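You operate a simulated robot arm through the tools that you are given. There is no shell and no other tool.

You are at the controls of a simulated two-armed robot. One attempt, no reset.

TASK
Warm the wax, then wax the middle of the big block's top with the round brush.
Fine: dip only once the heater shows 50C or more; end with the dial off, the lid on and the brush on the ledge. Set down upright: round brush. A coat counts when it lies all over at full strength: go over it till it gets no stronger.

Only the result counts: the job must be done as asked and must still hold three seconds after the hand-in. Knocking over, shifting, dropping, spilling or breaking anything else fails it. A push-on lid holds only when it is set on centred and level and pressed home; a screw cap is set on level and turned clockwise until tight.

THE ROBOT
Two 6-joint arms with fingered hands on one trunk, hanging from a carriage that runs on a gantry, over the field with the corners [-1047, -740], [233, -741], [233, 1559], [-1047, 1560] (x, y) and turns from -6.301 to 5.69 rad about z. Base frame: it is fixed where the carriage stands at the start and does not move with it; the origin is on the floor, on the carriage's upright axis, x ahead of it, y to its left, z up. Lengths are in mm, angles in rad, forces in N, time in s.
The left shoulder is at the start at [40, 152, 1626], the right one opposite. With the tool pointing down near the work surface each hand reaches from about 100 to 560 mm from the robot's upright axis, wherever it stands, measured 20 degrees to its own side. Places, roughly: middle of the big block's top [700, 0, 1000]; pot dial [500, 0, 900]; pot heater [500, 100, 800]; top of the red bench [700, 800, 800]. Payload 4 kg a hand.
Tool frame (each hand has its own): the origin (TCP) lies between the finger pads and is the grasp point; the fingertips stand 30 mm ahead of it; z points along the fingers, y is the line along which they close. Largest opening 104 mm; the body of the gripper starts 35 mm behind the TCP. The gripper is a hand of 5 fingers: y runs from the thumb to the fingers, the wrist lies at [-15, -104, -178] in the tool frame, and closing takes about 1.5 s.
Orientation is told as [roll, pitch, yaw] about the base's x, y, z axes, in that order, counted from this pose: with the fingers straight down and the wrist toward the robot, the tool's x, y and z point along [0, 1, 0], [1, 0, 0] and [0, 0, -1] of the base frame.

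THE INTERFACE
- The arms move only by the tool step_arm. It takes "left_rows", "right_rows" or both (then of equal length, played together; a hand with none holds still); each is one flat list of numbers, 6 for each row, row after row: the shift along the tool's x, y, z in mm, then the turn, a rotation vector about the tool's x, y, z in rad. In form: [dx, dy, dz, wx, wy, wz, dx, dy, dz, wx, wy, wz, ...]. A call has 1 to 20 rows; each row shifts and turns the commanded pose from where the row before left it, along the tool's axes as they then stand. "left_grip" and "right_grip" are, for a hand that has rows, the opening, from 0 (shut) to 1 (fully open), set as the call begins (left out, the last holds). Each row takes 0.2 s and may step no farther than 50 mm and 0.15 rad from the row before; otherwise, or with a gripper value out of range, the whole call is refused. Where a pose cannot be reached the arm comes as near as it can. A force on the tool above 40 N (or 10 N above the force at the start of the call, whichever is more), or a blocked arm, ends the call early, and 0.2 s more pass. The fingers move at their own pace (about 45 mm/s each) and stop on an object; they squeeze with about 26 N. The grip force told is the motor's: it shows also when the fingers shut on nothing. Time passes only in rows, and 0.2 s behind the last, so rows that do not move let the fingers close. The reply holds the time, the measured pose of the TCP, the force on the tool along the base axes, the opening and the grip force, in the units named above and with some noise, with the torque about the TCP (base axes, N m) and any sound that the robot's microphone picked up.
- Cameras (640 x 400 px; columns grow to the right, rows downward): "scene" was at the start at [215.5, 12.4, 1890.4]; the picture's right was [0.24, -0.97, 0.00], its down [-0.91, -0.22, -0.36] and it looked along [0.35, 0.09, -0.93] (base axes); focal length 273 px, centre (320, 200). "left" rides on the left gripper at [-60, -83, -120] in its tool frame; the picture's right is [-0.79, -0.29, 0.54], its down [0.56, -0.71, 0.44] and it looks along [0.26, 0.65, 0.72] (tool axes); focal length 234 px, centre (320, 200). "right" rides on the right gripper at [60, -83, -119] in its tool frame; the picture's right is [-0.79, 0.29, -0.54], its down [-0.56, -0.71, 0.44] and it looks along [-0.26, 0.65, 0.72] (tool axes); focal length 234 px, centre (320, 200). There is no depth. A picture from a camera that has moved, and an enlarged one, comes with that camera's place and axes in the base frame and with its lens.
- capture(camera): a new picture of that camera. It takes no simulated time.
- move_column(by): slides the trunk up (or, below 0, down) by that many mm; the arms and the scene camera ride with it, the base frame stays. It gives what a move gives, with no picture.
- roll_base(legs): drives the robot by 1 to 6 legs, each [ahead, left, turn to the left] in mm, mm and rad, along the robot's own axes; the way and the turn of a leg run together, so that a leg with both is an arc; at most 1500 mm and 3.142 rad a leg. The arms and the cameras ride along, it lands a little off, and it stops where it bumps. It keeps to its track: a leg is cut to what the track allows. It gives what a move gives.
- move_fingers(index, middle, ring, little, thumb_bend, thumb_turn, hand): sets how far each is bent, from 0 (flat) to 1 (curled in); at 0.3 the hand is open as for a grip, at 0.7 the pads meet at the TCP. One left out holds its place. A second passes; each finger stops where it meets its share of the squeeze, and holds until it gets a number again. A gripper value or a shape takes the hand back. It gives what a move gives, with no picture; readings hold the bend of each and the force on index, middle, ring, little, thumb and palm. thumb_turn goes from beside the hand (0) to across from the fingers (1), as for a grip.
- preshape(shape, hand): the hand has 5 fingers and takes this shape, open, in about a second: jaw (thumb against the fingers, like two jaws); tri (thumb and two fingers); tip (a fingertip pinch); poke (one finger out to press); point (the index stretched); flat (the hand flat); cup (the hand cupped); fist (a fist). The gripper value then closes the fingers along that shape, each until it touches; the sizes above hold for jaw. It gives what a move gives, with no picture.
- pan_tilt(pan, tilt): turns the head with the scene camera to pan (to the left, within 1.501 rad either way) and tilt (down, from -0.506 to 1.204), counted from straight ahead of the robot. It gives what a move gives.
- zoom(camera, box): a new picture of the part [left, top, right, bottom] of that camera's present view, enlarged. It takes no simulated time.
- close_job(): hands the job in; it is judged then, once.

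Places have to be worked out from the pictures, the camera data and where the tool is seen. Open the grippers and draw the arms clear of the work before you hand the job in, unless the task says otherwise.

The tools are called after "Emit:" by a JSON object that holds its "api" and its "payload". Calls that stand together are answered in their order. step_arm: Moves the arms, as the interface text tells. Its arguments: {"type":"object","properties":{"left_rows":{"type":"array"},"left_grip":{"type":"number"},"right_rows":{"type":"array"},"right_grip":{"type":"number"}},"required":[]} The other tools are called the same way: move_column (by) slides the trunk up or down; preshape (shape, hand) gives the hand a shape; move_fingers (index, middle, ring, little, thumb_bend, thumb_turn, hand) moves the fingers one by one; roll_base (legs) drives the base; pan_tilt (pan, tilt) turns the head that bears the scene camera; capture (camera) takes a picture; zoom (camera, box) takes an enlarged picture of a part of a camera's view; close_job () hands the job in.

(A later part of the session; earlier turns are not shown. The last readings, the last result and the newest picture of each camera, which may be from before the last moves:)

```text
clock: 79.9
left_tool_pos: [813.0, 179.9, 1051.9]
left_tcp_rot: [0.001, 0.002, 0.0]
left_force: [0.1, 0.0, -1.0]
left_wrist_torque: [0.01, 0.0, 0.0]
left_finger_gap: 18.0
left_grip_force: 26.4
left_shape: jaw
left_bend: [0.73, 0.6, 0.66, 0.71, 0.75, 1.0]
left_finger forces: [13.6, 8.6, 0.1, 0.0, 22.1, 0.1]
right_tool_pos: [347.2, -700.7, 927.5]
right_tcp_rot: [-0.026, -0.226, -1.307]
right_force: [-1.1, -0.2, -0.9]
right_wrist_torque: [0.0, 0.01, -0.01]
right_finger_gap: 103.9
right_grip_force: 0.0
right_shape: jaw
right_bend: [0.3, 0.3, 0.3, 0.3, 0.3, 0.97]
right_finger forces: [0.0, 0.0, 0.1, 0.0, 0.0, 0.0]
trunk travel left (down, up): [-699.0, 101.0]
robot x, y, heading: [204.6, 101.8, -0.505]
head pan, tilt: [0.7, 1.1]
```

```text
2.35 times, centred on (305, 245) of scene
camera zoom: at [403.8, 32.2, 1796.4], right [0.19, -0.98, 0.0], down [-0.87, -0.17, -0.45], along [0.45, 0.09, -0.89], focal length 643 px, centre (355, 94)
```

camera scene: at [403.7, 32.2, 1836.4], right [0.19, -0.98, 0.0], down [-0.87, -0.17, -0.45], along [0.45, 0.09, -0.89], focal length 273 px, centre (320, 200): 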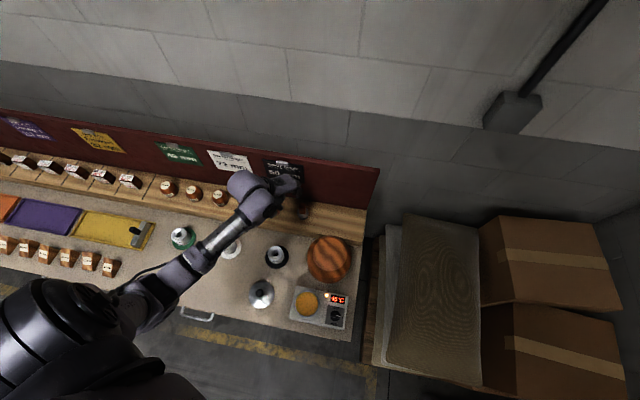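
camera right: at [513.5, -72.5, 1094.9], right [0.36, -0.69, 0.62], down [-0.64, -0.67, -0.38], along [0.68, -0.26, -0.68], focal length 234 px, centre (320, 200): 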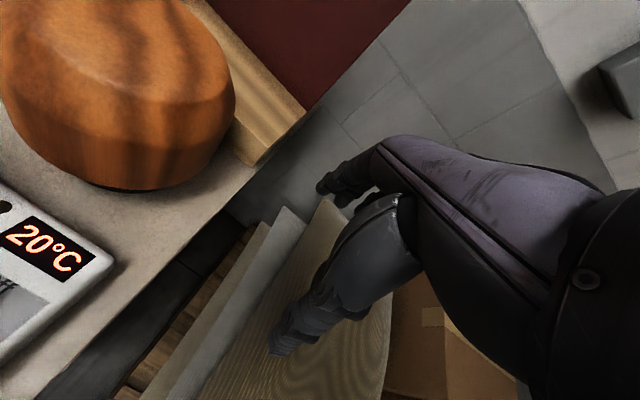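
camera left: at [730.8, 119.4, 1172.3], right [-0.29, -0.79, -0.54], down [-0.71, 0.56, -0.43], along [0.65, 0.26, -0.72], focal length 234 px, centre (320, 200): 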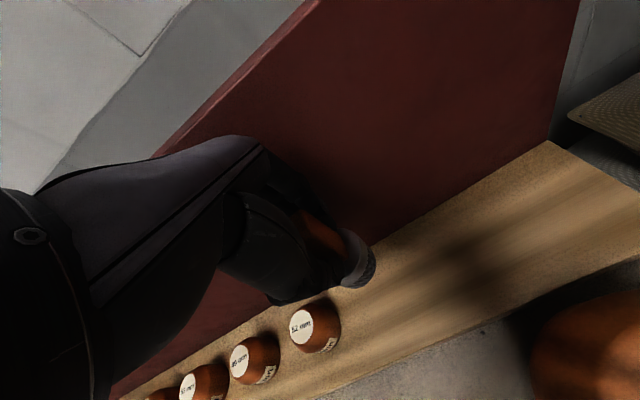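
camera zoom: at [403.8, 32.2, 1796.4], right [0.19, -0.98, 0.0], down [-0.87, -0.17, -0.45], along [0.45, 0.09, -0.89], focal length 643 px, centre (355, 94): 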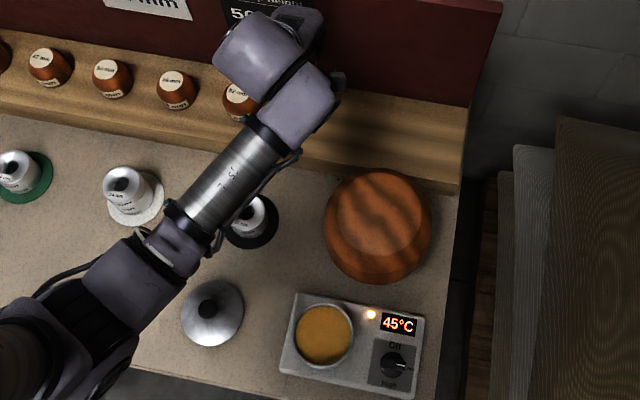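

The display has stayed at 45C since t≈67 s, so Low may hold below 50. I'll wait a few seconds here to be sure before choosing.

Emit:
{"api": "step_arm", "payload": {"left_rows": [0, 0, 0, 0, 0, 0, 0, 0, 0, 0, 0, 0, 0, 0, 0, 0, 0, 0, 0, 0, 0, 0, 0, 0, 0, 0, 0, 0, 0, 0, 0, 0, 0, 0, 0, 0, 0, 0, 0, 0, 0, 0, 0, 0, 0, 0, 0, 0, 0, 0, 0, 0, 0, 0, 0, 0, 0, 0, 0, 0, 0, 0, 0, 0, 0, 0, 0, 0, 0, 0, 0, 0, 0, 0, 0, 0, 0, 0, 0, 0, 0, 0, 0, 0, 0, 0, 0, 0, 0, 0, 0, 0, 0, 0, 0, 0, 0, 0, 0, 0, 0, 0, 0, 0, 0, 0, 0, 0, 0, 0, 0, 0, 0, 0, 0, 0, 0, 0, 0, 0]}}

Emit:
{"api": "zoom", "payload": {"camera": "scene", "box": [290, 270, 370, 330]}}

```text
clock: 84.1
left_tool_pos: [815.2, 180.2, 1051.7]
left_tcp_rot: [0.002, 0.002, -0.002]
left_force: [-0.1, 0.2, -1.1]
left_wrist_torque: [-0.01, 0.0, 0.0]
left_finger_gap: 18.0
left_grip_force: 26.4
left_shape: jaw
left_bend: [0.73, 0.6, 0.66, 0.71, 0.75, 1.0]
left_finger forces: [13.4, 8.6, 0.1, 0.0, 22.3, 0.0]
right_tool_pos: [348.2, -699.3, 928.3]
right_tcp_rot: [-0.027, -0.224, -1.307]
right_force: [-0.1, 0.0, 0.0]
right_wrist_torque: [-0.01, -0.03, -0.03]
right_finger_gap: 104.0
right_grip_force: 0.1
right_shape: jaw
right_bend: [0.3, 0.3, 0.3, 0.3, 0.3, 0.97]
right_finger forces: [0.1, 0.0, 0.1, 0.0, 0.0, 0.1]
trunk travel left (down, up): [-699.0, 101.0]
robot x, y, heading: [201.3, 96.5, -0.505]
head pan, tilt: [0.7, 1.1]
```

```text
6.67 times, centred on (330, 300) of scene
camera zoom: at [403.7, 32.2, 1796.4], right [0.19, -0.98, 0.0], down [-0.87, -0.17, -0.45], along [0.45, 0.09, -0.89], focal length 1821 px, centre (253, -467)
```

zoom: 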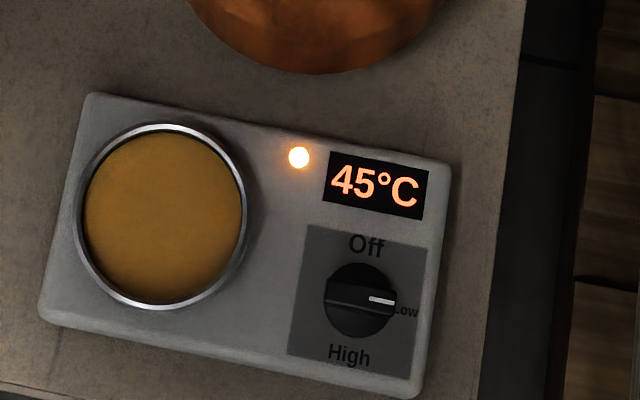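

Low holds at 45C, so High is needed. I'll first set the brush back upright on its ledge spot, lowering in small steps.

Emit:
{"api": "step_arm", "payload": {"left_rows": [0, 0, 30, 0, 0, 0, 0, 0, 30, 0, 0, 0, 0, 0, 30, 0, 0, 0, 0, 0, 20, 0, 0, 0, 0, 0, 10, 0, 0, 0, 0, 0, 3, 0, 0, 0]}}

```text
clock: 85.5
left_tool_pos: [814.9, 179.7, 928.9]
left_tcp_rot: [0.001, 0.001, -0.001]
left_force: [0.3, -0.4, -0.3]
left_wrist_torque: [0.01, 0.01, 0.02]
left_finger_gap: 18.2
left_grip_force: 26.4
left_shape: jaw
left_bend: [0.73, 0.6, 0.66, 0.71, 0.75, 1.0]
left_finger forces: [13.4, 8.6, 0.0, 0.1, 22.1, 0.1]
right_tool_pos: [347.2, -698.7, 927.9]
right_tcp_rot: [-0.027, -0.225, -1.308]
right_force: [0.2, 0.6, 0.6]
right_wrist_torque: [0.04, -0.01, 0.02]
right_finger_gap: 103.9
right_grip_force: 0.1
right_shape: jaw
right_bend: [0.3, 0.3, 0.3, 0.3, 0.3, 0.97]
right_finger forces: [0.1, 0.1, 0.1, 0.0, 0.0, 0.0]
trunk travel left (down, up): [-699.0, 101.0]
robot x, y, heading: [201.5, 98.5, -0.51]
head pan, tilt: [0.7, 1.1]
```

I'll touch down in 1 mm steps.

Emit:
{"api": "step_arm", "payload": {"left_rows": [0, 0, 1, 0, 0, 0, 0, 0, 1, 0, 0, 0]}}

Emit:
{"api": "step_arm", "payload": {"left_rows": [0, 0, 0.5, 0, 0, 0]}}

```text
clock: 86.1
left_tool_pos: [813.3, 180.5, 928.1]
left_tcp_rot: [0.003, 0.001, -0.002]
left_force: [-0.7, 0.0, 2.5]
left_wrist_torque: [0.01, 0.04, -0.03]
left_finger_gap: 18.1
left_grip_force: 26.3
left_shape: jaw
left_bend: [0.73, 0.6, 0.66, 0.71, 0.75, 1.0]
left_finger forces: [13.4, 8.5, 0.0, 0.0, 23.0, 0.1]
right_tool_pos: [346.8, -698.7, 929.3]
right_tcp_rot: [-0.027, -0.226, -1.307]
right_force: [0.3, 0.8, 0.3]
right_wrist_torque: [0.01, -0.01, -0.02]
right_finger_gap: 104.1
right_grip_force: 0.0
right_shape: jaw
right_bend: [0.3, 0.3, 0.3, 0.3, 0.3, 0.97]
right_finger forces: [0.1, 0.0, 0.0, 0.0, 0.0, 0.0]
trunk travel left (down, up): [-699.0, 101.0]
robot x, y, heading: [199.7, 97.1, -0.504]
head pan, tilt: [0.7, 1.1]
```

```text
clock: 86.5
left_tool_pos: [814.3, 179.0, 926.8]
left_tcp_rot: [0.001, 0.001, -0.002]
left_force: [-2.8, 0.2, 6.7]
left_wrist_torque: [0.0, 0.08, 0.02]
left_finger_gap: 18.3
left_grip_force: 26.1
left_shape: jaw
left_bend: [0.73, 0.6, 0.66, 0.71, 0.75, 1.0]
left_finger forces: [12.9, 8.4, 0.1, 0.0, 24.5, 0.0]
right_tool_pos: [347.7, -699.7, 928.6]
right_tcp_rot: [-0.025, -0.226, -1.308]
right_force: [-0.6, 0.4, 0.1]
right_wrist_torque: [-0.01, 0.0, 0.0]
right_finger_gap: 103.8
right_grip_force: 0.1
right_shape: jaw
right_bend: [0.3, 0.3, 0.3, 0.3, 0.3, 0.97]
right_finger forces: [0.0, 0.0, 0.1, 0.0, 0.1, 0.1]
trunk travel left (down, up): [-699.0, 101.0]
robot x, y, heading: [199.9, 96.2, -0.516]
head pan, tilt: [0.7, 1.1]
```

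The brush has touched down (6.7 N). I'll open, wait, then rise straight up.

Emit:
{"api": "step_arm", "payload": {"left_rows": [0, 0, -0.5, 0, 0, 0, 0, 0, 0, 0, 0, 0, 0, 0, 0, 0, 0, 0, 0, 0, 0, 0, 0, 0, 0, 0, 0, 0, 0, 0, 0, 0, -10, 0, 0, 0, 0, 0, -20, 0, 0, 0, 0, 0, -30, 0, 0, 0, 0, 0, -30, 0, 0, 0, 0, 0, -30, 0, 0, 0], "left_grip": 0.5}}

Emit:
{"api": "capture", "payload": {"camera": "left"}}

Emit:
{"api": "zoom", "payload": {"camera": "left", "box": [330, 235, 450, 325]}}

```text
clock: 88.7
left_tool_pos: [813.7, 178.9, 1047.5]
left_tcp_rot: [0.001, 0.002, -0.002]
left_force: [-0.3, 0.5, 0.4]
left_wrist_torque: [-0.02, 0.0, 0.03]
left_finger_gap: 51.6
left_grip_force: 0.0
left_shape: jaw
left_bend: [0.74, 0.45, 0.42, 0.64, 0.7, 1.0]
left_finger forces: [0.0, 0.0, 0.0, 0.0, 0.1, 0.1]
right_tool_pos: [347.6, -699.9, 929.1]
right_tcp_rot: [-0.025, -0.226, -1.307]
right_force: [-0.1, 0.8, 0.1]
right_wrist_torque: [0.03, 0.02, -0.01]
right_finger_gap: 103.9
right_grip_force: 0.0
right_shape: jaw
right_bend: [0.3, 0.3, 0.3, 0.3, 0.3, 0.97]
right_finger forces: [0.0, 0.1, 0.1, 0.1, 0.0, 0.1]
trunk travel left (down, up): [-699.0, 101.0]
robot x, y, heading: [197.7, 99.0, -0.513]
head pan, tilt: [0.7, 1.1]
```

```text
taken
camera left: at [730.6, 119.2, 1167.3], right [-0.29, -0.79, -0.54], down [-0.71, 0.56, -0.43], along [0.65, 0.26, -0.72], focal length 234 px, centre (320, 200)
```

left: 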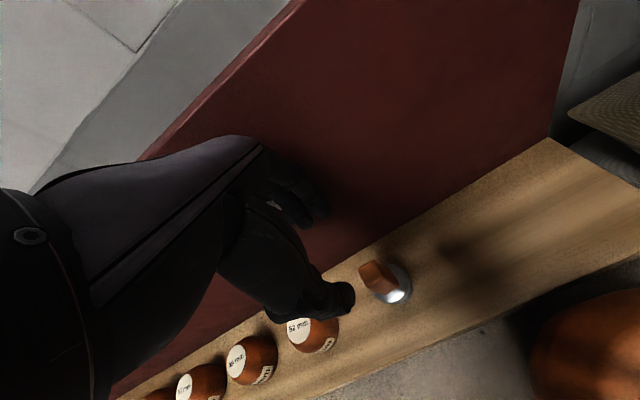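

```text
4.44 times, centred on (390, 280) of left
camera zoom: at [730.6, 119.2, 1167.3], right [-0.29, -0.79, -0.54], down [-0.71, 0.56, -0.43], along [0.65, 0.26, -0.72], focal length 1041 px, centre (9, -156)
```

zoom: 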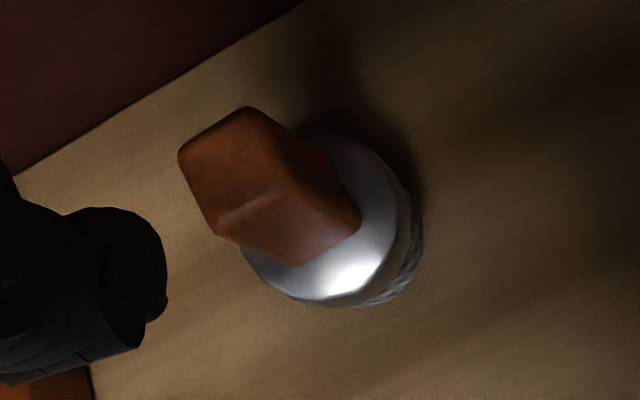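

The brush stands upright on the ledge. I'll drive back (no turn) to bring the dial in range and turn it on to High.

Emit:
{"api": "roll_base", "payload": {"legs": [[-101, -238, 0]]}}

Emit:
{"api": "step_arm", "payload": {"left_rows": [-6, -33, 5, 0, 0, 0, -6, -33, 5, 0, 0, 0, -6, -33, 5, 0, 0, 0, -6, -33, 10, 0, 0, -0.1], "left_grip": 0.4}}

Emit:
{"api": "capture", "payload": {"camera": "left"}}

Emit:
{"api": "capture", "payload": {"camera": "scene"}}

```text
clock: 90.6
left_tool_pos: [609.6, 22.6, 1046.7]
left_tcp_rot: [0.001, 0.003, -0.004]
left_force: [0.2, -0.4, -0.7]
left_wrist_torque: [0.03, 0.02, -0.01]
left_finger_gap: 51.7
left_grip_force: 0.1
left_shape: jaw
left_bend: [0.74, 0.45, 0.42, 0.64, 0.7, 1.0]
left_finger forces: [0.0, 0.0, 0.0, 0.0, 0.0, 0.0]
right_tool_pos: [143.9, -857.7, 928.5]
right_tcp_rot: [-0.026, -0.226, -1.308]
right_force: [0.1, -1.1, -0.2]
right_wrist_torque: [0.03, 0.0, 0.02]
right_finger_gap: 104.2
right_grip_force: 0.0
right_shape: jaw
right_bend: [0.3, 0.3, 0.3, 0.3, 0.3, 0.97]
right_finger forces: [0.0, 0.1, 0.0, 0.1, 0.0, 0.1]
trunk travel left (down, up): [-699.0, 101.0]
robot x, y, heading: [-3.9, -57.4, -0.509]
head pan, tilt: [0.7, 1.1]
```

```text
clock: 91.6
left_tool_pos: [476.4, -2.4, 1021.9]
left_tcp_rot: [0.004, 0.001, 0.099]
left_force: [0.2, -0.5, 0.2]
left_wrist_torque: [-0.05, -0.04, -0.02]
left_finger_gap: 42.0
left_grip_force: 0.0
left_shape: jaw
left_bend: [0.74, 0.49, 0.46, 0.7, 0.72, 1.0]
left_finger forces: [0.0, 0.1, 0.1, 0.0, 0.0, 0.0]
right_tool_pos: [144.3, -857.1, 928.9]
right_tcp_rot: [-0.025, -0.224, -1.307]
right_force: [-0.2, 0.9, 0.1]
right_wrist_torque: [0.0, 0.01, -0.02]
right_finger_gap: 103.9
right_grip_force: 0.1
right_shape: jaw
right_bend: [0.3, 0.3, 0.3, 0.3, 0.3, 0.97]
right_finger forces: [0.0, 0.1, 0.0, 0.0, 0.0, 0.1]
trunk travel left (down, up): [-699.0, 101.0]
robot x, y, heading: [-3.8, -57.9, -0.505]
head pan, tilt: [0.7, 1.1]
```

```text
taken
camera left: at [400.3, -70.1, 1141.8], right [-0.21, -0.81, -0.54], down [-0.76, 0.49, -0.43], along [0.62, 0.32, -0.72], focal length 234 px, centre (320, 200)
```

left: 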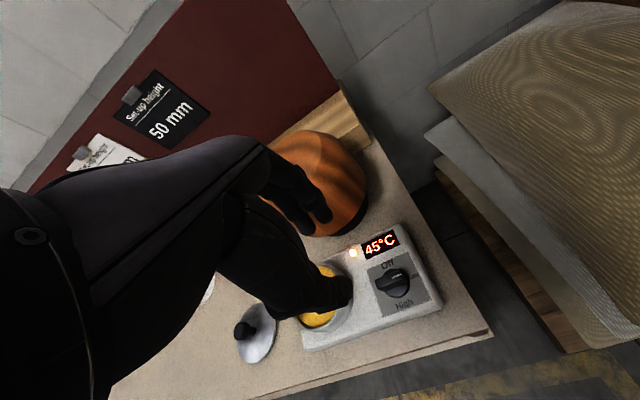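

```text
taken
camera scene: at [199.6, -124.9, 1796.4], right [0.19, -0.98, 0.0], down [-0.87, -0.17, -0.45], along [0.45, 0.09, -0.89], focal length 273 px, centre (320, 200)
```

scene: 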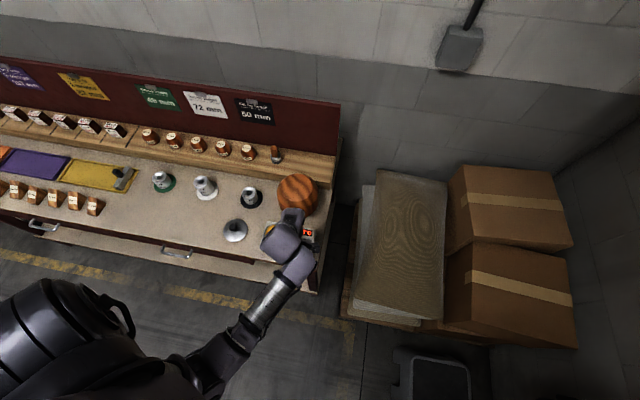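

Display holds 45C, and the dial pointer is toward -y, matching this grip orientation. I'll descend over the dial axis [481,-5].

Emit:
{"api": "step_arm", "payload": {"left_rows": [-0.8, 1, 30, 0, 0, 0, -0.8, 1, 30, 0, 0, 0, -0.8, 1, 30, 0, 0, 0, -0.8, 1, 32, 0, 0, 0]}}

Emit:
{"api": "zoom", "payload": {"camera": "left", "box": [240, 160, 480, 310]}}

```text
clock: 92.6
left_tool_pos: [482.9, -3.6, 898.9]
left_tcp_rot: [0.002, 0.0, 0.1]
left_force: [0.4, -0.1, 0.3]
left_wrist_torque: [0.0, 0.02, 0.01]
left_finger_gap: 41.8
left_grip_force: 0.1
left_shape: jaw
left_bend: [0.74, 0.49, 0.46, 0.7, 0.72, 1.0]
left_finger forces: [0.0, 0.1, 0.0, 0.1, 0.1, 0.0]
right_tool_pos: [143.4, -856.0, 929.1]
right_tcp_rot: [-0.026, -0.226, -1.307]
right_force: [-0.1, 0.0, -0.7]
right_wrist_torque: [-0.02, -0.01, 0.0]
right_finger_gap: 103.9
right_grip_force: 0.0
right_shape: jaw
right_bend: [0.3, 0.3, 0.3, 0.3, 0.3, 0.97]
right_finger forces: [0.0, 0.1, 0.0, 0.0, 0.0, 0.1]
trunk travel left (down, up): [-699.0, 101.0]
robot x, y, heading: [-0.5, -57.7, -0.503]
head pan, tilt: [0.7, 1.1]
```

```text
2.67 times, centred on (360, 235) of left
camera zoom: at [405.9, -71.7, 1018.8], right [-0.21, -0.81, -0.54], down [-0.76, 0.49, -0.43], along [0.62, 0.32, -0.72], focal length 624 px, centre (213, 107)
```

zoom: 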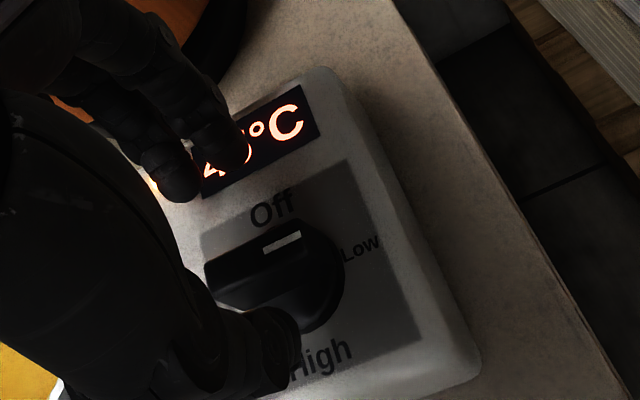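

The fingers straddle the dial again. I'll descend the last 23 mm with a small centring correction, then grip.

Emit:
{"api": "step_arm", "payload": {"left_rows": [-0.7, -1.2, 8, 0, 0, 0, -0.7, -1.2, 8, 0, 0, 0, 0, 0, 7, 0, 0, 0]}}

Emit:
{"api": "step_arm", "payload": {"left_rows": [0, 0, 0, 0, 0, 0, 0, 0, 0, 0, 0, 0, 0, 0, 0, 0, 0, 0, 0, 0, 0, 0, 0, 0, 0, 0, 0, 0, 0, 0, 0, 0, 0, 0, 0, 0], "left_grip": 0.0}}

Emit:
{"api": "zoom", "payload": {"camera": "left", "box": [240, 160, 480, 310]}}

```text
clock: 93.4
left_tool_pos: [481.0, -4.8, 876.2]
left_tcp_rot: [0.003, 0.001, 0.1]
left_force: [-0.2, -0.9, -0.2]
left_wrist_torque: [0.01, 0.0, 0.03]
left_finger_gap: 41.9
left_grip_force: 0.0
left_shape: jaw
left_bend: [0.74, 0.49, 0.46, 0.7, 0.72, 1.0]
left_finger forces: [0.0, 0.0, 0.0, 0.1, 0.0, 0.0]
right_tool_pos: [144.1, -856.4, 928.4]
right_tcp_rot: [-0.027, -0.225, -1.307]
right_force: [0.1, -0.1, -0.3]
right_wrist_torque: [0.03, 0.03, 0.0]
right_finger_gap: 104.0
right_grip_force: 0.1
right_shape: jaw
right_bend: [0.3, 0.3, 0.3, 0.3, 0.3, 0.97]
right_finger forces: [0.1, 0.0, 0.1, 0.1, 0.0, 0.0]
trunk travel left (down, up): [-699.0, 101.0]
robot x, y, heading: [-5.0, -53.8, -0.504]
head pan, tilt: [0.7, 1.1]
```

```text
clock: 94.8
left_tool_pos: [480.7, -5.4, 876.9]
left_tcp_rot: [0.002, 0.0, 0.1]
left_force: [-2.5, -0.4, 7.5]
left_wrist_torque: [-0.05, 0.0, 0.03]
left_finger_gap: 14.7
left_grip_force: 25.5
left_shape: jaw
left_bend: [0.72, 0.59, 0.68, 0.7, 0.75, 1.0]
left_finger forces: [13.8, 7.6, 0.0, 0.0, 21.8, 0.0]
right_tool_pos: [144.9, -857.2, 929.0]
right_tcp_rot: [-0.028, -0.225, -1.308]
right_force: [0.3, -0.3, -0.1]
right_wrist_torque: [-0.04, 0.03, 0.0]
right_finger_gap: 103.9
right_grip_force: 0.0
right_shape: jaw
right_bend: [0.3, 0.3, 0.3, 0.3, 0.3, 0.97]
right_finger forces: [0.0, 0.0, 0.0, 0.0, 0.0, 0.0]
trunk travel left (down, up): [-699.0, 101.0]
robot x, y, heading: [1.7, -59.3, -0.505]
head pan, tilt: [0.7, 1.1]
```

```text
2.67 times, centred on (360, 235) of left
camera zoom: at [403.6, -73.9, 997.0], right [-0.21, -0.81, -0.54], down [-0.76, 0.49, -0.43], along [0.62, 0.32, -0.72], focal length 624 px, centre (213, 107)
```

zoom: 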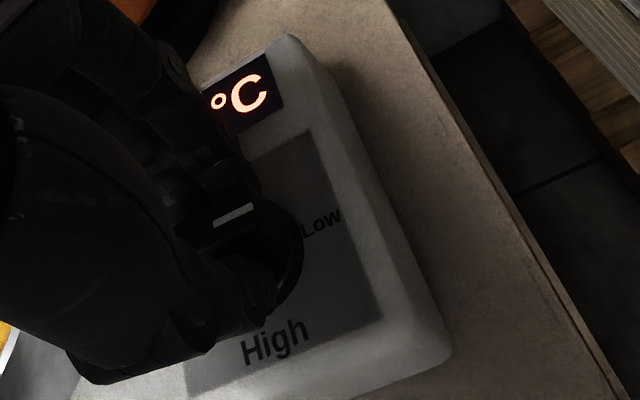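

The dial is gripped. I'll turn clockwise toward High in two stages.

Emit:
{"api": "step_arm", "payload": {"left_rows": [0, 0, 0, 0, 0, 0.1, 0, 0, 0, 0, 0, 0.1, 0, 0, 0, 0, 0, 0.1, 0, 0, 0, 0, 0, 0.1, 0, 0, 0, 0, 0, 0.1, 0, 0, 0, 0, 0, 0.1, 0, 0, 0, 0, 0, 0.1, 0, 0, 0, 0, 0, 0.1]}}

Emit:
{"api": "capture", "payload": {"camera": "left"}}

```text
clock: 96.6
left_tool_pos: [479.9, -5.0, 876.8]
left_tcp_rot: [0.001, 0.002, -0.702]
left_force: [-5.2, -1.4, 11.8]
left_wrist_torque: [-0.05, 0.13, 0.05]
left_finger_gap: 14.9
left_grip_force: 25.7
left_shape: jaw
left_bend: [0.72, 0.59, 0.68, 0.7, 0.75, 1.0]
left_finger forces: [14.4, 7.1, 0.0, 0.0, 23.5, 0.1]
right_tool_pos: [142.5, -857.3, 928.8]
right_tcp_rot: [-0.026, -0.225, -1.307]
right_force: [-0.4, 0.0, 0.3]
right_wrist_torque: [-0.01, 0.0, -0.01]
right_finger_gap: 104.0
right_grip_force: 0.1
right_shape: jaw
right_bend: [0.3, 0.3, 0.3, 0.3, 0.3, 0.97]
right_finger forces: [0.1, 0.0, 0.1, 0.0, 0.0, 0.0]
trunk travel left (down, up): [-699.0, 101.0]
robot x, y, heading: [-5.6, -55.3, -0.511]
head pan, tilt: [0.7, 1.1]
```

```text
taken
camera left: at [376.9, 2.6, 997.3], right [-0.73, -0.41, -0.54], down [-0.18, 0.88, -0.43], along [0.66, -0.22, -0.72], focal length 234 px, centre (320, 200)
```

left: 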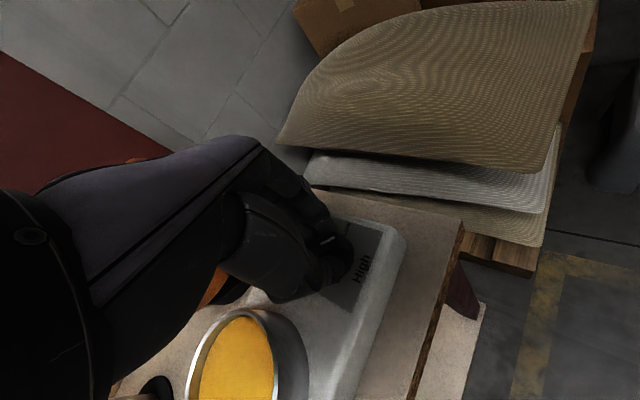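

It's turning well. Now the remaining ~0.77 rad to High.

Emit:
{"api": "step_arm", "payload": {"left_rows": [0, 0, 0, 0, 0, 0.097, 0, 0, 0, 0, 0, 0.097, 0, 0, 0, 0, 0, 0.097, 0, 0, 0, 0, 0, 0.097, 0, 0, 0, 0, 0, 0.097, 0, 0, 0, 0, 0, 0.097, 0, 0, 0, 0, 0, 0.097, 0, 0, 0, 0, 0, 0.093]}}

Emit:
{"api": "capture", "payload": {"camera": "left"}}

Emit:
{"api": "zoom", "payload": {"camera": "left", "box": [240, 160, 480, 310]}}

```text
clock: 98.4
left_tool_pos: [478.6, -3.4, 878.0]
left_tcp_rot: [-0.002, 0.002, -1.476]
left_force: [-7.1, 2.2, 15.1]
left_wrist_torque: [0.11, 0.22, 0.01]
left_finger_gap: 14.7
left_grip_force: 25.9
left_shape: jaw
left_bend: [0.72, 0.6, 0.68, 0.7, 0.75, 1.0]
left_finger forces: [15.8, 6.6, 0.0, 0.0, 23.1, 0.0]
right_tool_pos: [143.6, -856.7, 927.6]
right_tcp_rot: [-0.025, -0.224, -1.307]
right_force: [-0.7, -0.3, 0.2]
right_wrist_torque: [0.03, -0.01, -0.01]
right_finger_gap: 103.8
right_grip_force: 0.0
right_shape: jaw
right_bend: [0.3, 0.3, 0.3, 0.3, 0.3, 0.97]
right_finger forces: [0.1, 0.0, 0.1, 0.1, 0.1, 0.0]
trunk travel left (down, up): [-699.0, 101.0]
robot x, y, heading: [1.3, -57.1, -0.508]
head pan, tilt: [0.7, 1.1]
```

```text
taken
camera left: at [411.5, 73.0, 997.4], right [-0.81, 0.21, -0.54], down [0.49, 0.76, -0.43], along [0.32, -0.62, -0.72], focal length 234 px, centre (320, 200)
```

left: 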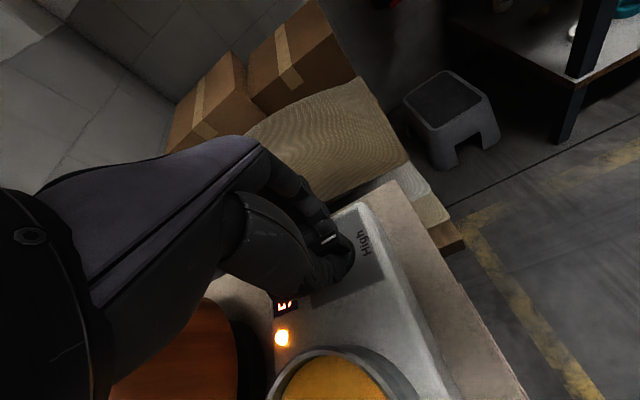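

```text
2.67 times, centred on (360, 235) of left
camera zoom: at [411.5, 73.0, 997.4], right [-0.81, 0.21, -0.54], down [0.49, 0.76, -0.43], along [0.32, -0.62, -0.72], focal length 624 px, centre (213, 107)
```

zoom: 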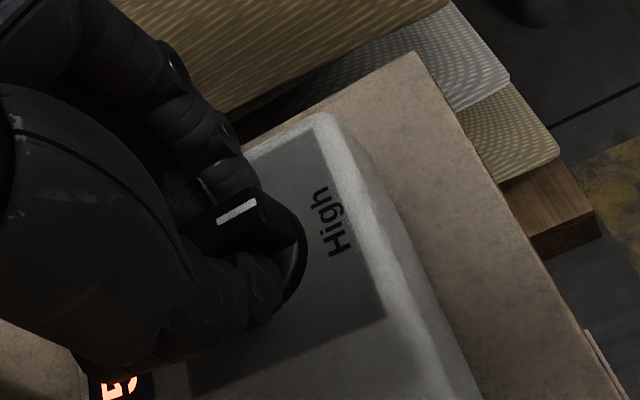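

The pointer is at High. I'll release, rise, and swing the hand back to yaw 0.

Emit:
{"api": "step_arm", "payload": {"left_rows": [0, 0, 0, 0, 0, 0, 0, 0, 0, 0, 0, 0, 0, 0, 0, 0, 0, 0, 0, 0, 0, 0, 0, 0, 0, 0, -15, 0, 0, 0, 0, 0, -30, 0, 0, 0, 0, 0, -45, 0, 0, 0, 0, 0, -45, 0, 0, 0, 0, 0, -40, 0, 0, 0], "left_grip": 0.4}}

Emit:
{"api": "step_arm", "payload": {"left_rows": [0, 0, 0, 0, 0, -0.147, 0, 0, 0, 0, 0, -0.147, 0, 0, 0, 0, 0, -0.147, 0, 0, 0, 0, 0, -0.147, 0, 0, 0, 0, 0, -0.147, 0, 0, 0, 0, 0, -0.147, 0, 0, 0, 0, 0, -0.147, 0, 0, 0, 0, 0, -0.147, 0, 0, 0, 0, 0, -0.147, 0, 0, 0, 0, 0, -0.147], "left_grip": 0.5}}

Emit:
{"api": "capture", "payload": {"camera": "left"}}

Emit:
{"api": "zoom", "payload": {"camera": "scene", "box": [220, 160, 340, 290]}}

```text
clock: 100.4
left_tool_pos: [480.1, -5.6, 1052.2]
left_tcp_rot: [-0.002, 0.004, -1.473]
left_force: [-0.2, 0.1, 1.3]
left_wrist_torque: [0.0, 0.0, 0.03]
left_finger_gap: 41.3
left_grip_force: 0.1
left_shape: jaw
left_bend: [0.74, 0.49, 0.46, 0.7, 0.73, 1.0]
left_finger forces: [0.0, 0.0, 0.0, 0.1, 0.0, 0.0]
right_tool_pos: [145.1, -856.9, 929.0]
right_tcp_rot: [-0.027, -0.225, -1.308]
right_force: [-0.5, -0.4, 1.1]
right_wrist_torque: [-0.01, -0.03, 0.03]
right_finger_gap: 104.0
right_grip_force: 0.1
right_shape: jaw
right_bend: [0.3, 0.3, 0.3, 0.3, 0.3, 0.97]
right_finger forces: [0.0, 0.0, 0.0, 0.0, 0.1, 0.1]
trunk travel left (down, up): [-699.0, 101.0]
robot x, y, heading: [-1.6, -61.7, -0.505]
head pan, tilt: [0.7, 1.1]
```

```text
clock: 102.6
left_tool_pos: [480.7, -5.8, 1052.3]
left_tcp_rot: [0.002, 0.001, -0.002]
left_force: [0.2, 0.4, -0.2]
left_wrist_torque: [-0.06, -0.03, 0.03]
left_finger_gap: 51.3
left_grip_force: 0.0
left_shape: jaw
left_bend: [0.74, 0.45, 0.42, 0.64, 0.7, 1.0]
left_finger forces: [0.0, 0.0, 0.0, 0.0, 0.0, 0.1]
right_tool_pos: [145.1, -857.8, 928.5]
right_tcp_rot: [-0.026, -0.226, -1.308]
right_force: [-0.2, -0.3, -0.2]
right_wrist_torque: [0.0, 0.01, -0.02]
right_finger_gap: 104.1
right_grip_force: 0.0
right_shape: jaw
right_bend: [0.3, 0.3, 0.3, 0.3, 0.3, 0.97]
right_finger forces: [0.0, 0.1, 0.0, 0.0, 0.0, 0.1]
trunk travel left (down, up): [-699.0, 101.0]
robot x, y, heading: [-5.6, -59.8, -0.51]
head pan, tilt: [0.7, 1.1]
```

```text
taken
camera left: at [396.8, -65.8, 1172.6], right [-0.29, -0.79, -0.54], down [-0.71, 0.56, -0.43], along [0.65, 0.26, -0.72], focal length 234 px, centre (320, 200)
```

left: 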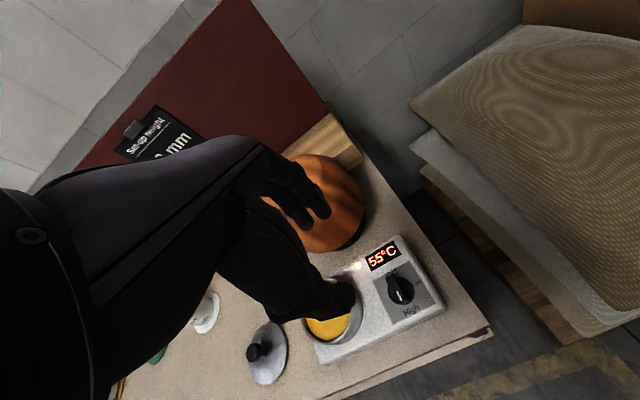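

```text
3.08 times, centred on (280, 225) of scene
camera zoom: at [199.8, -124.9, 1796.4], right [0.19, -0.98, 0.0], down [-0.87, -0.17, -0.45], along [0.45, 0.09, -0.89], focal length 840 px, centre (443, 123)
```

zoom: 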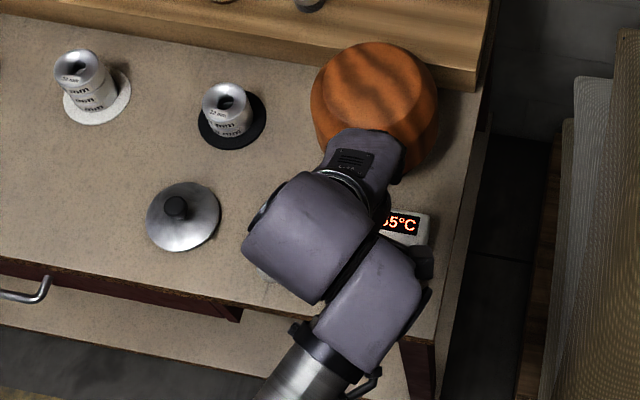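

Heater now shows 55C. I'll return to the brush: drive the base back and move the hand above the handle.

Emit:
{"api": "roll_base", "payload": {"legs": [[101, 238, 0]]}}

Emit:
{"api": "step_arm", "payload": {"left_rows": [7, 30, 0, 0, 0, 0, 7, 32, 0, 0, 0, 0, 7, 32, 0, 0, 0, 0, 7, 32, 0, 0, 0, 0]}}

Emit:
{"api": "zoom", "payload": {"camera": "left", "box": [330, 235, 450, 325]}}

Emit:
{"api": "zoom", "payload": {"camera": "scene", "box": [240, 160, 370, 330]}}

```text
clock: 104.4
left_tool_pos: [682.2, 154.2, 1052.3]
left_tcp_rot: [0.002, 0.003, -0.001]
left_force: [0.3, -0.5, 0.3]
left_wrist_torque: [-0.03, -0.04, -0.04]
left_finger_gap: 51.8
left_grip_force: 0.1
left_shape: jaw
left_bend: [0.74, 0.45, 0.42, 0.64, 0.7, 1.0]
left_finger forces: [0.0, 0.0, 0.1, 0.1, 0.0, 0.0]
right_tool_pos: [349.2, -698.6, 927.8]
right_tcp_rot: [-0.027, -0.226, -1.306]
right_force: [0.0, 0.1, 0.0]
right_wrist_torque: [-0.01, -0.04, 0.01]
right_finger_gap: 103.8
right_grip_force: 0.1
right_shape: jaw
right_bend: [0.3, 0.3, 0.3, 0.3, 0.3, 0.97]
right_finger forces: [0.1, 0.0, 0.1, 0.1, 0.0, 0.1]
trunk travel left (down, up): [-699.0, 101.0]
robot x, y, heading: [196.1, 98.0, -0.506]
head pan, tilt: [0.7, 1.1]
```

```text
clock: 105.4
left_tool_pos: [809.5, 181.9, 1051.5]
left_tcp_rot: [0.001, 0.002, -0.002]
left_force: [0.1, 0.4, -0.4]
left_wrist_torque: [0.01, 0.0, -0.02]
left_finger_gap: 51.6
left_grip_force: 0.0
left_shape: jaw
left_bend: [0.74, 0.45, 0.42, 0.64, 0.7, 1.0]
left_finger forces: [0.0, 0.0, 0.0, 0.0, 0.0, 0.1]
right_tool_pos: [350.2, -697.6, 928.7]
right_tcp_rot: [-0.025, -0.226, -1.305]
right_force: [-0.2, 0.8, -0.8]
right_wrist_torque: [0.0, 0.01, -0.01]
right_finger_gap: 103.8
right_grip_force: 0.0
right_shape: jaw
right_bend: [0.3, 0.3, 0.3, 0.3, 0.3, 0.97]
right_finger forces: [0.0, 0.1, 0.1, 0.0, 0.1, 0.0]
trunk travel left (down, up): [-699.0, 101.0]
robot x, y, heading: [202.0, 100.4, -0.507]
head pan, tilt: [0.7, 1.1]
```

```text
4.44 times, centred on (390, 280) of left
camera zoom: at [726.7, 121.3, 1171.9], right [-0.29, -0.79, -0.54], down [-0.71, 0.56, -0.43], along [0.65, 0.26, -0.72], focal length 1041 px, centre (9, -156)
```

zoom: 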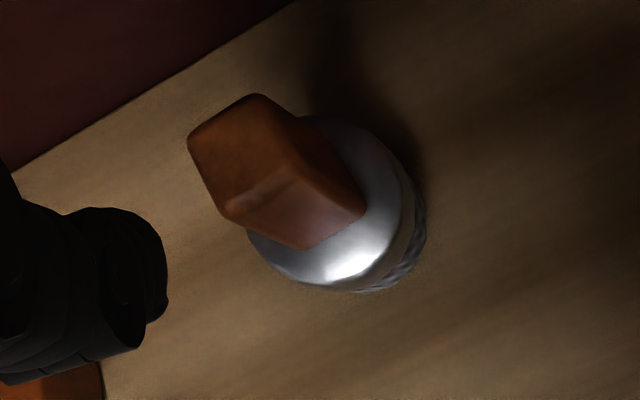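

```text
2.35 times, centred on (305, 245) of scene
camera zoom: at [403.5, 33.4, 1796.5], right [0.19, -0.98, 0.0], down [-0.87, -0.17, -0.45], along [0.45, 0.09, -0.89], focal length 643 px, centre (355, 94)
```

zoom: 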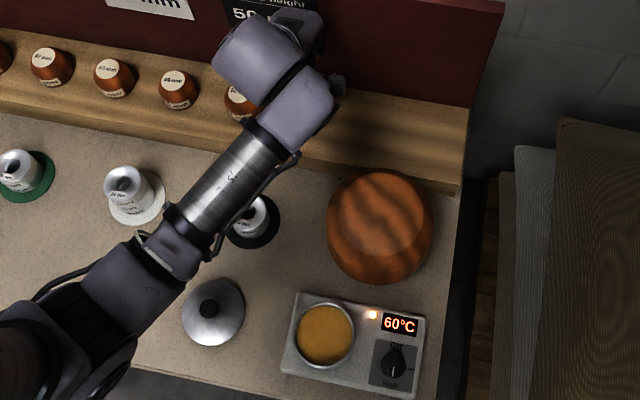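

60C now. I'll descend onto the brush handle at [814.6,180].

Emit:
{"api": "step_arm", "payload": {"left_rows": [-0.6, 2, 25, 0, 0, 0, -0.6, 2, 25, 0, 0, 0, -0.6, 1, 20, 0, 0, 0, 0, 0, 20, 0, 0, 0, 0, 0, 20, 0, 0, 0, 0, 0, 14, 0, 0, 0]}}

Emit:
{"api": "zoom", "payload": {"camera": "left", "box": [240, 160, 420, 310]}}

```text
clock: 106.8
left_tool_pos: [815.2, 179.0, 927.3]
left_tcp_rot: [0.002, 0.0, 0.0]
left_force: [0.8, 1.0, -0.3]
left_wrist_torque: [-0.01, 0.0, 0.0]
left_finger_gap: 51.8
left_grip_force: 0.1
left_shape: jaw
left_bend: [0.74, 0.45, 0.42, 0.64, 0.7, 1.0]
left_finger forces: [0.0, 0.1, 0.0, 0.0, 0.0, 0.1]
right_tool_pos: [349.0, -699.5, 929.5]
right_tcp_rot: [-0.026, -0.226, -1.306]
right_force: [0.2, -0.4, 0.4]
right_wrist_torque: [0.01, 0.03, -0.01]
right_finger_gap: 104.0
right_grip_force: 0.0
right_shape: jaw
right_bend: [0.3, 0.3, 0.3, 0.3, 0.3, 0.97]
right_finger forces: [0.0, 0.1, 0.0, 0.1, 0.1, 0.1]
trunk travel left (down, up): [-699.0, 101.0]
robot x, y, heading: [200.9, 99.9, -0.503]
head pan, tilt: [0.7, 1.1]
```

```text
2.67 times, centred on (330, 235) of left
camera zoom: at [730.9, 118.9, 1048.3], right [-0.29, -0.79, -0.54], down [-0.7, 0.56, -0.43], along [0.65, 0.26, -0.72], focal length 624 px, centre (293, 107)
```

zoom: 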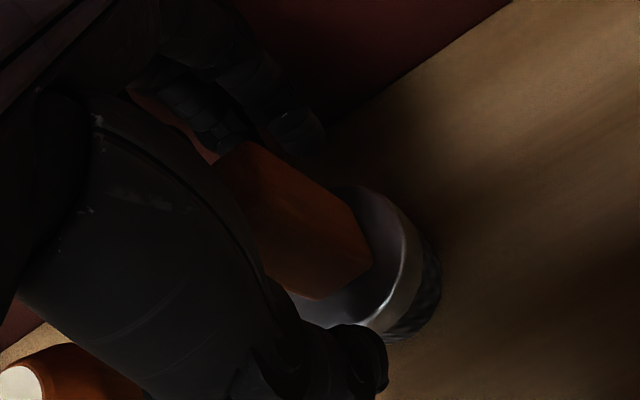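

The handle is centred in the grasp as before. I'll close, then lift.

Emit:
{"api": "step_arm", "payload": {"left_rows": [0, 0, 0, 0, 0, 0, 0, 0, 0, 0, 0, 0, 0, 0, 0, 0, 0, 0, 0, 0, 0, 0, 0, 0, 0, 0, 0, 0, 0, 0, 0, 0, 0, 0, 0, 0], "left_grip": 0.0}}

Emit:
{"api": "step_arm", "payload": {"left_rows": [0, 0, -5, 0, 0, 0, 0, 0, -10, 0, 0, 0, 0, 0, -20, 0, 0, 0, 0, 0, -30, 0, 0, 0, 0, 0, -40, 0, 0, 0, 0, 0, -40, 0, 0, 0]}}

Emit:
{"api": "capture", "payload": {"camera": "left"}}

Emit:
{"api": "zoom", "payload": {"camera": "scene", "box": [290, 230, 370, 330]}}

```text
clock: 108.2
left_tool_pos: [813.3, 179.2, 928.3]
left_tcp_rot: [0.001, 0.002, -0.001]
left_force: [0.0, 1.5, 0.7]
left_wrist_torque: [0.02, -0.01, 0.01]
left_finger_gap: 18.2
left_grip_force: 25.8
left_shape: jaw
left_bend: [0.73, 0.6, 0.66, 0.71, 0.75, 1.0]
left_finger forces: [13.4, 8.5, 0.1, 0.0, 22.3, 0.0]
right_tool_pos: [349.5, -697.8, 928.1]
right_tcp_rot: [-0.029, -0.225, -1.306]
right_force: [0.3, 0.1, 0.6]
right_wrist_torque: [-0.01, 0.01, -0.04]
right_finger_gap: 103.7
right_grip_force: 0.1
right_shape: jaw
right_bend: [0.3, 0.3, 0.3, 0.3, 0.3, 0.97]
right_finger forces: [0.1, 0.0, 0.0, 0.0, 0.0, 0.1]
trunk travel left (down, up): [-699.0, 101.0]
robot x, y, heading: [200.8, 101.3, -0.507]
head pan, tilt: [0.7, 1.1]
```

```text
clock: 109.6
left_tool_pos: [815.6, 178.8, 1073.2]
left_tcp_rot: [0.002, 0.004, -0.002]
left_force: [-0.2, 0.4, -1.3]
left_wrist_torque: [0.01, 0.0, 0.0]
left_finger_gap: 18.3
left_grip_force: 25.7
left_shape: jaw
left_bend: [0.73, 0.6, 0.66, 0.71, 0.75, 1.0]
left_finger forces: [13.6, 8.7, 0.0, 0.0, 22.2, 0.0]
right_tool_pos: [349.0, -698.0, 928.8]
right_tcp_rot: [-0.026, -0.224, -1.307]
right_force: [-0.3, 0.1, -0.9]
right_wrist_torque: [-0.02, 0.01, 0.02]
right_finger_gap: 103.7
right_grip_force: 0.0
right_shape: jaw
right_bend: [0.3, 0.3, 0.3, 0.3, 0.3, 0.97]
right_finger forces: [0.0, 0.0, 0.0, 0.1, 0.0, 0.0]
trunk travel left (down, up): [-699.0, 101.0]
robot x, y, heading: [200.9, 100.5, -0.507]
head pan, tilt: [0.7, 1.1]
```

```text
taken
camera left: at [731.2, 119.3, 1192.9], right [-0.29, -0.79, -0.54], down [-0.71, 0.56, -0.43], along [0.65, 0.26, -0.72], focal length 234 px, centre (320, 200)
```

left: 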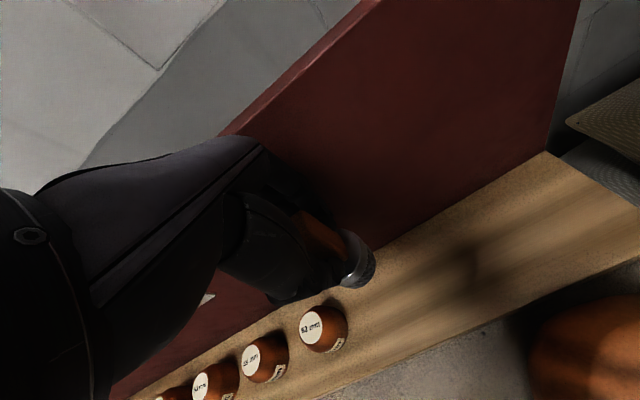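

```text
4.00 times, centred on (330, 280) of scene
camera zoom: at [403.4, 33.4, 1796.4], right [0.19, -0.98, 0.0], down [-0.87, -0.17, -0.45], along [0.45, 0.09, -0.89], focal length 1092 px, centre (280, -120)
```

zoom: 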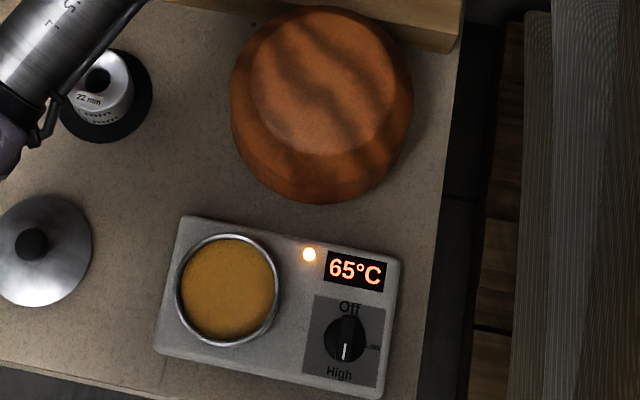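

65C, and the brush is in hand (bristle tips about 78 mm below the TCP). I'll drive back so the pot and block are both in reach.

Emit:
{"api": "roll_base", "payload": {"legs": [[-101, -238, 0]]}}

Emit:
{"api": "step_arm", "payload": {"left_rows": [19, -28, 0, 0, 0, 0, 19, -28, 0, 0, 0, 0, 19, -28, 0, 0, 0, 0, 18, -28, 0, 0, 0, 0]}}

Emit:
{"api": "capture", "payload": {"camera": "left"}}

Emit:
{"api": "zoom", "payload": {"camera": "scene", "box": [210, 160, 340, 290]}}

```text
clock: 111.5
left_tool_pos: [612.1, 21.7, 1071.2]
left_tcp_rot: [0.003, 0.001, 0.0]
left_force: [0.5, 0.1, -1.4]
left_wrist_torque: [-0.01, -0.03, 0.0]
left_finger_gap: 18.1
left_grip_force: 25.6
left_shape: jaw
left_bend: [0.73, 0.6, 0.66, 0.71, 0.75, 1.0]
left_finger forces: [13.5, 8.6, 0.0, 0.1, 22.1, 0.0]
right_tool_pos: [146.7, -857.3, 929.1]
right_tcp_rot: [-0.026, -0.225, -1.305]
right_force: [-0.1, 0.2, 0.3]
right_wrist_torque: [0.0, 0.0, -0.01]
right_finger_gap: 104.1
right_grip_force: 0.1
right_shape: jaw
right_bend: [0.3, 0.3, 0.3, 0.3, 0.3, 0.97]
right_finger forces: [0.0, 0.0, 0.0, 0.0, 0.0, 0.1]
trunk travel left (down, up): [-699.0, 101.0]
robot x, y, heading: [-3.5, -57.6, -0.506]
head pan, tilt: [0.7, 1.1]
```

```text
clock: 112.5
left_tool_pos: [498.0, 99.3, 1072.3]
left_tcp_rot: [0.002, 0.002, 0.0]
left_force: [-0.1, -0.3, -1.3]
left_wrist_torque: [0.01, 0.03, 0.03]
left_finger_gap: 18.3
left_grip_force: 25.7
left_shape: jaw
left_bend: [0.73, 0.6, 0.66, 0.71, 0.75, 1.0]
left_finger forces: [13.7, 8.6, 0.0, 0.0, 22.1, 0.1]
right_tool_pos: [147.0, -856.1, 928.8]
right_tcp_rot: [-0.027, -0.224, -1.303]
right_force: [0.2, 0.4, -0.2]
right_wrist_torque: [0.02, 0.0, 0.03]
right_finger_gap: 103.9
right_grip_force: 0.0
right_shape: jaw
right_bend: [0.3, 0.3, 0.3, 0.3, 0.3, 0.97]
right_finger forces: [0.1, 0.1, 0.0, 0.0, 0.0, 0.1]
trunk travel left (down, up): [-699.0, 101.0]
robot x, y, heading: [-3.9, -57.0, -0.509]
head pan, tilt: [0.7, 1.1]
```

```text
taken
camera left: at [415.0, 38.0, 1192.9], right [-0.29, -0.79, -0.54], down [-0.71, 0.56, -0.43], along [0.65, 0.26, -0.72], focal length 234 px, centre (320, 200)
```

left: 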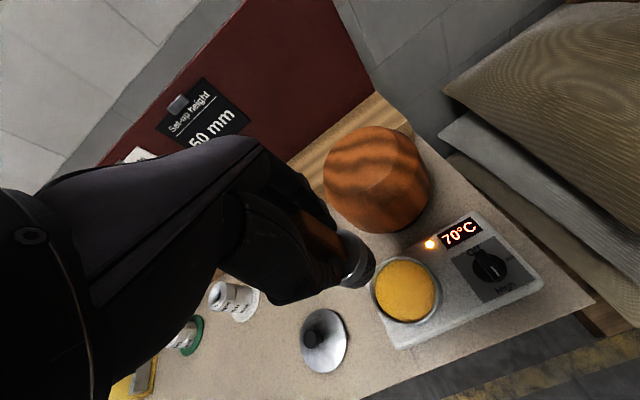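

```text
3.08 times, centred on (275, 225) of scene
camera zoom: at [200.5, -124.1, 1796.3], right [0.19, -0.98, 0.0], down [-0.87, -0.17, -0.45], along [0.45, 0.09, -0.89], focal length 840 px, centre (458, 123)
```

zoom: 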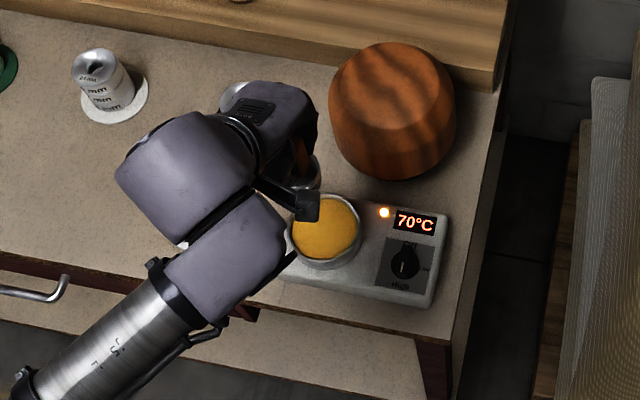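

70C: ready to dip. I'll centre over the pot and lower to just above its rim.

Emit:
{"api": "step_arm", "payload": {"left_rows": [-1.3, 0, 30, 0, 0, 0, -1.3, 0, 30, 0, 0, 0, -1.2, 0, 30, 0, 0, 0, 0, 0, 25, 0, 0, 0]}}

Emit:
{"api": "zoom", "payload": {"camera": "left", "box": [260, 180, 500, 330]}}

```text
clock: 113.5
left_tool_pos: [498.2, 94.9, 958.0]
left_tcp_rot: [0.003, 0.0, 0.0]
left_force: [-0.6, -0.9, -0.6]
left_wrist_torque: [-0.04, 0.03, 0.01]
left_finger_gap: 17.9
left_grip_force: 25.6
left_shape: jaw
left_bend: [0.73, 0.6, 0.66, 0.71, 0.75, 1.0]
left_finger forces: [13.6, 8.7, 0.1, 0.1, 22.1, 0.0]
right_tool_pos: [148.2, -856.3, 928.3]
right_tcp_rot: [-0.026, -0.226, -1.303]
right_force: [0.7, -0.3, 0.1]
right_wrist_torque: [-0.01, -0.03, 0.0]
right_finger_gap: 104.0
right_grip_force: 0.0
right_shape: jaw
right_bend: [0.3, 0.3, 0.3, 0.3, 0.3, 0.97]
right_finger forces: [0.0, 0.0, 0.0, 0.0, 0.0, 0.0]
trunk travel left (down, up): [-699.0, 101.0]
robot x, y, heading: [-4.6, -59.9, -0.506]
head pan, tilt: [0.7, 1.1]
```

```text
2.67 times, centred on (380, 255) of left
camera zoom: at [416.2, 33.5, 1078.6], right [-0.29, -0.79, -0.54], down [-0.71, 0.56, -0.43], along [0.65, 0.26, -0.72], focal length 624 px, centre (160, 53)
```

zoom: 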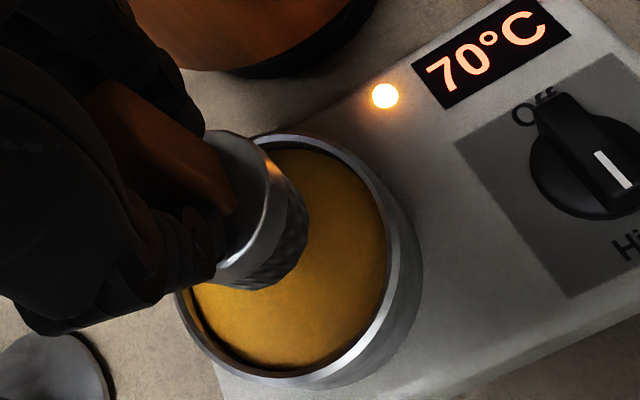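

Well centred, with the bristles just above the wax and 70C showing. I'll dip slowly while watching the force.

Emit:
{"api": "step_arm", "payload": {"left_rows": [0, 0, 8, 0, 0, 0, 0, 0, 8, 0, 0, 0, 0, 0, 6, 0, 0, 0, 0, 0, 4, 0, 0, 0]}}

Emit:
{"api": "zoom", "payload": {"camera": "left", "box": [260, 180, 500, 330]}}

```text
clock: 114.5
left_tool_pos: [500.3, 95.6, 931.6]
left_tcp_rot: [0.004, 0.0, 0.001]
left_force: [-0.1, -0.3, -0.3]
left_wrist_torque: [0.01, -0.01, -0.05]
left_finger_gap: 17.9
left_grip_force: 26.1
left_shape: jaw
left_bend: [0.73, 0.6, 0.66, 0.71, 0.75, 1.0]
left_finger forces: [13.6, 8.6, 0.0, 0.0, 22.0, 0.0]
right_tool_pos: [148.1, -856.7, 928.7]
right_tcp_rot: [-0.026, -0.226, -1.302]
right_force: [-0.7, 0.1, 0.1]
right_wrist_torque: [-0.01, -0.02, -0.03]
right_finger_gap: 103.9
right_grip_force: 0.0
right_shape: jaw
right_bend: [0.3, 0.3, 0.3, 0.3, 0.3, 0.97]
right_finger forces: [0.1, 0.0, 0.1, 0.0, 0.0, 0.1]
trunk travel left (down, up): [-699.0, 101.0]
robot x, y, heading: [-5.2, -56.5, -0.506]
head pan, tilt: [0.7, 1.1]
```

```text
2.67 times, centred on (380, 255) of left
camera zoom: at [416.3, 33.7, 1051.8], right [-0.29, -0.79, -0.54], down [-0.71, 0.56, -0.43], along [0.65, 0.26, -0.72], focal length 624 px, centre (160, 53)
```

zoom: 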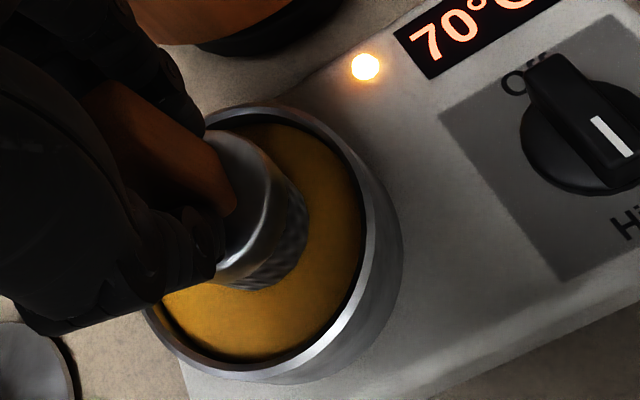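

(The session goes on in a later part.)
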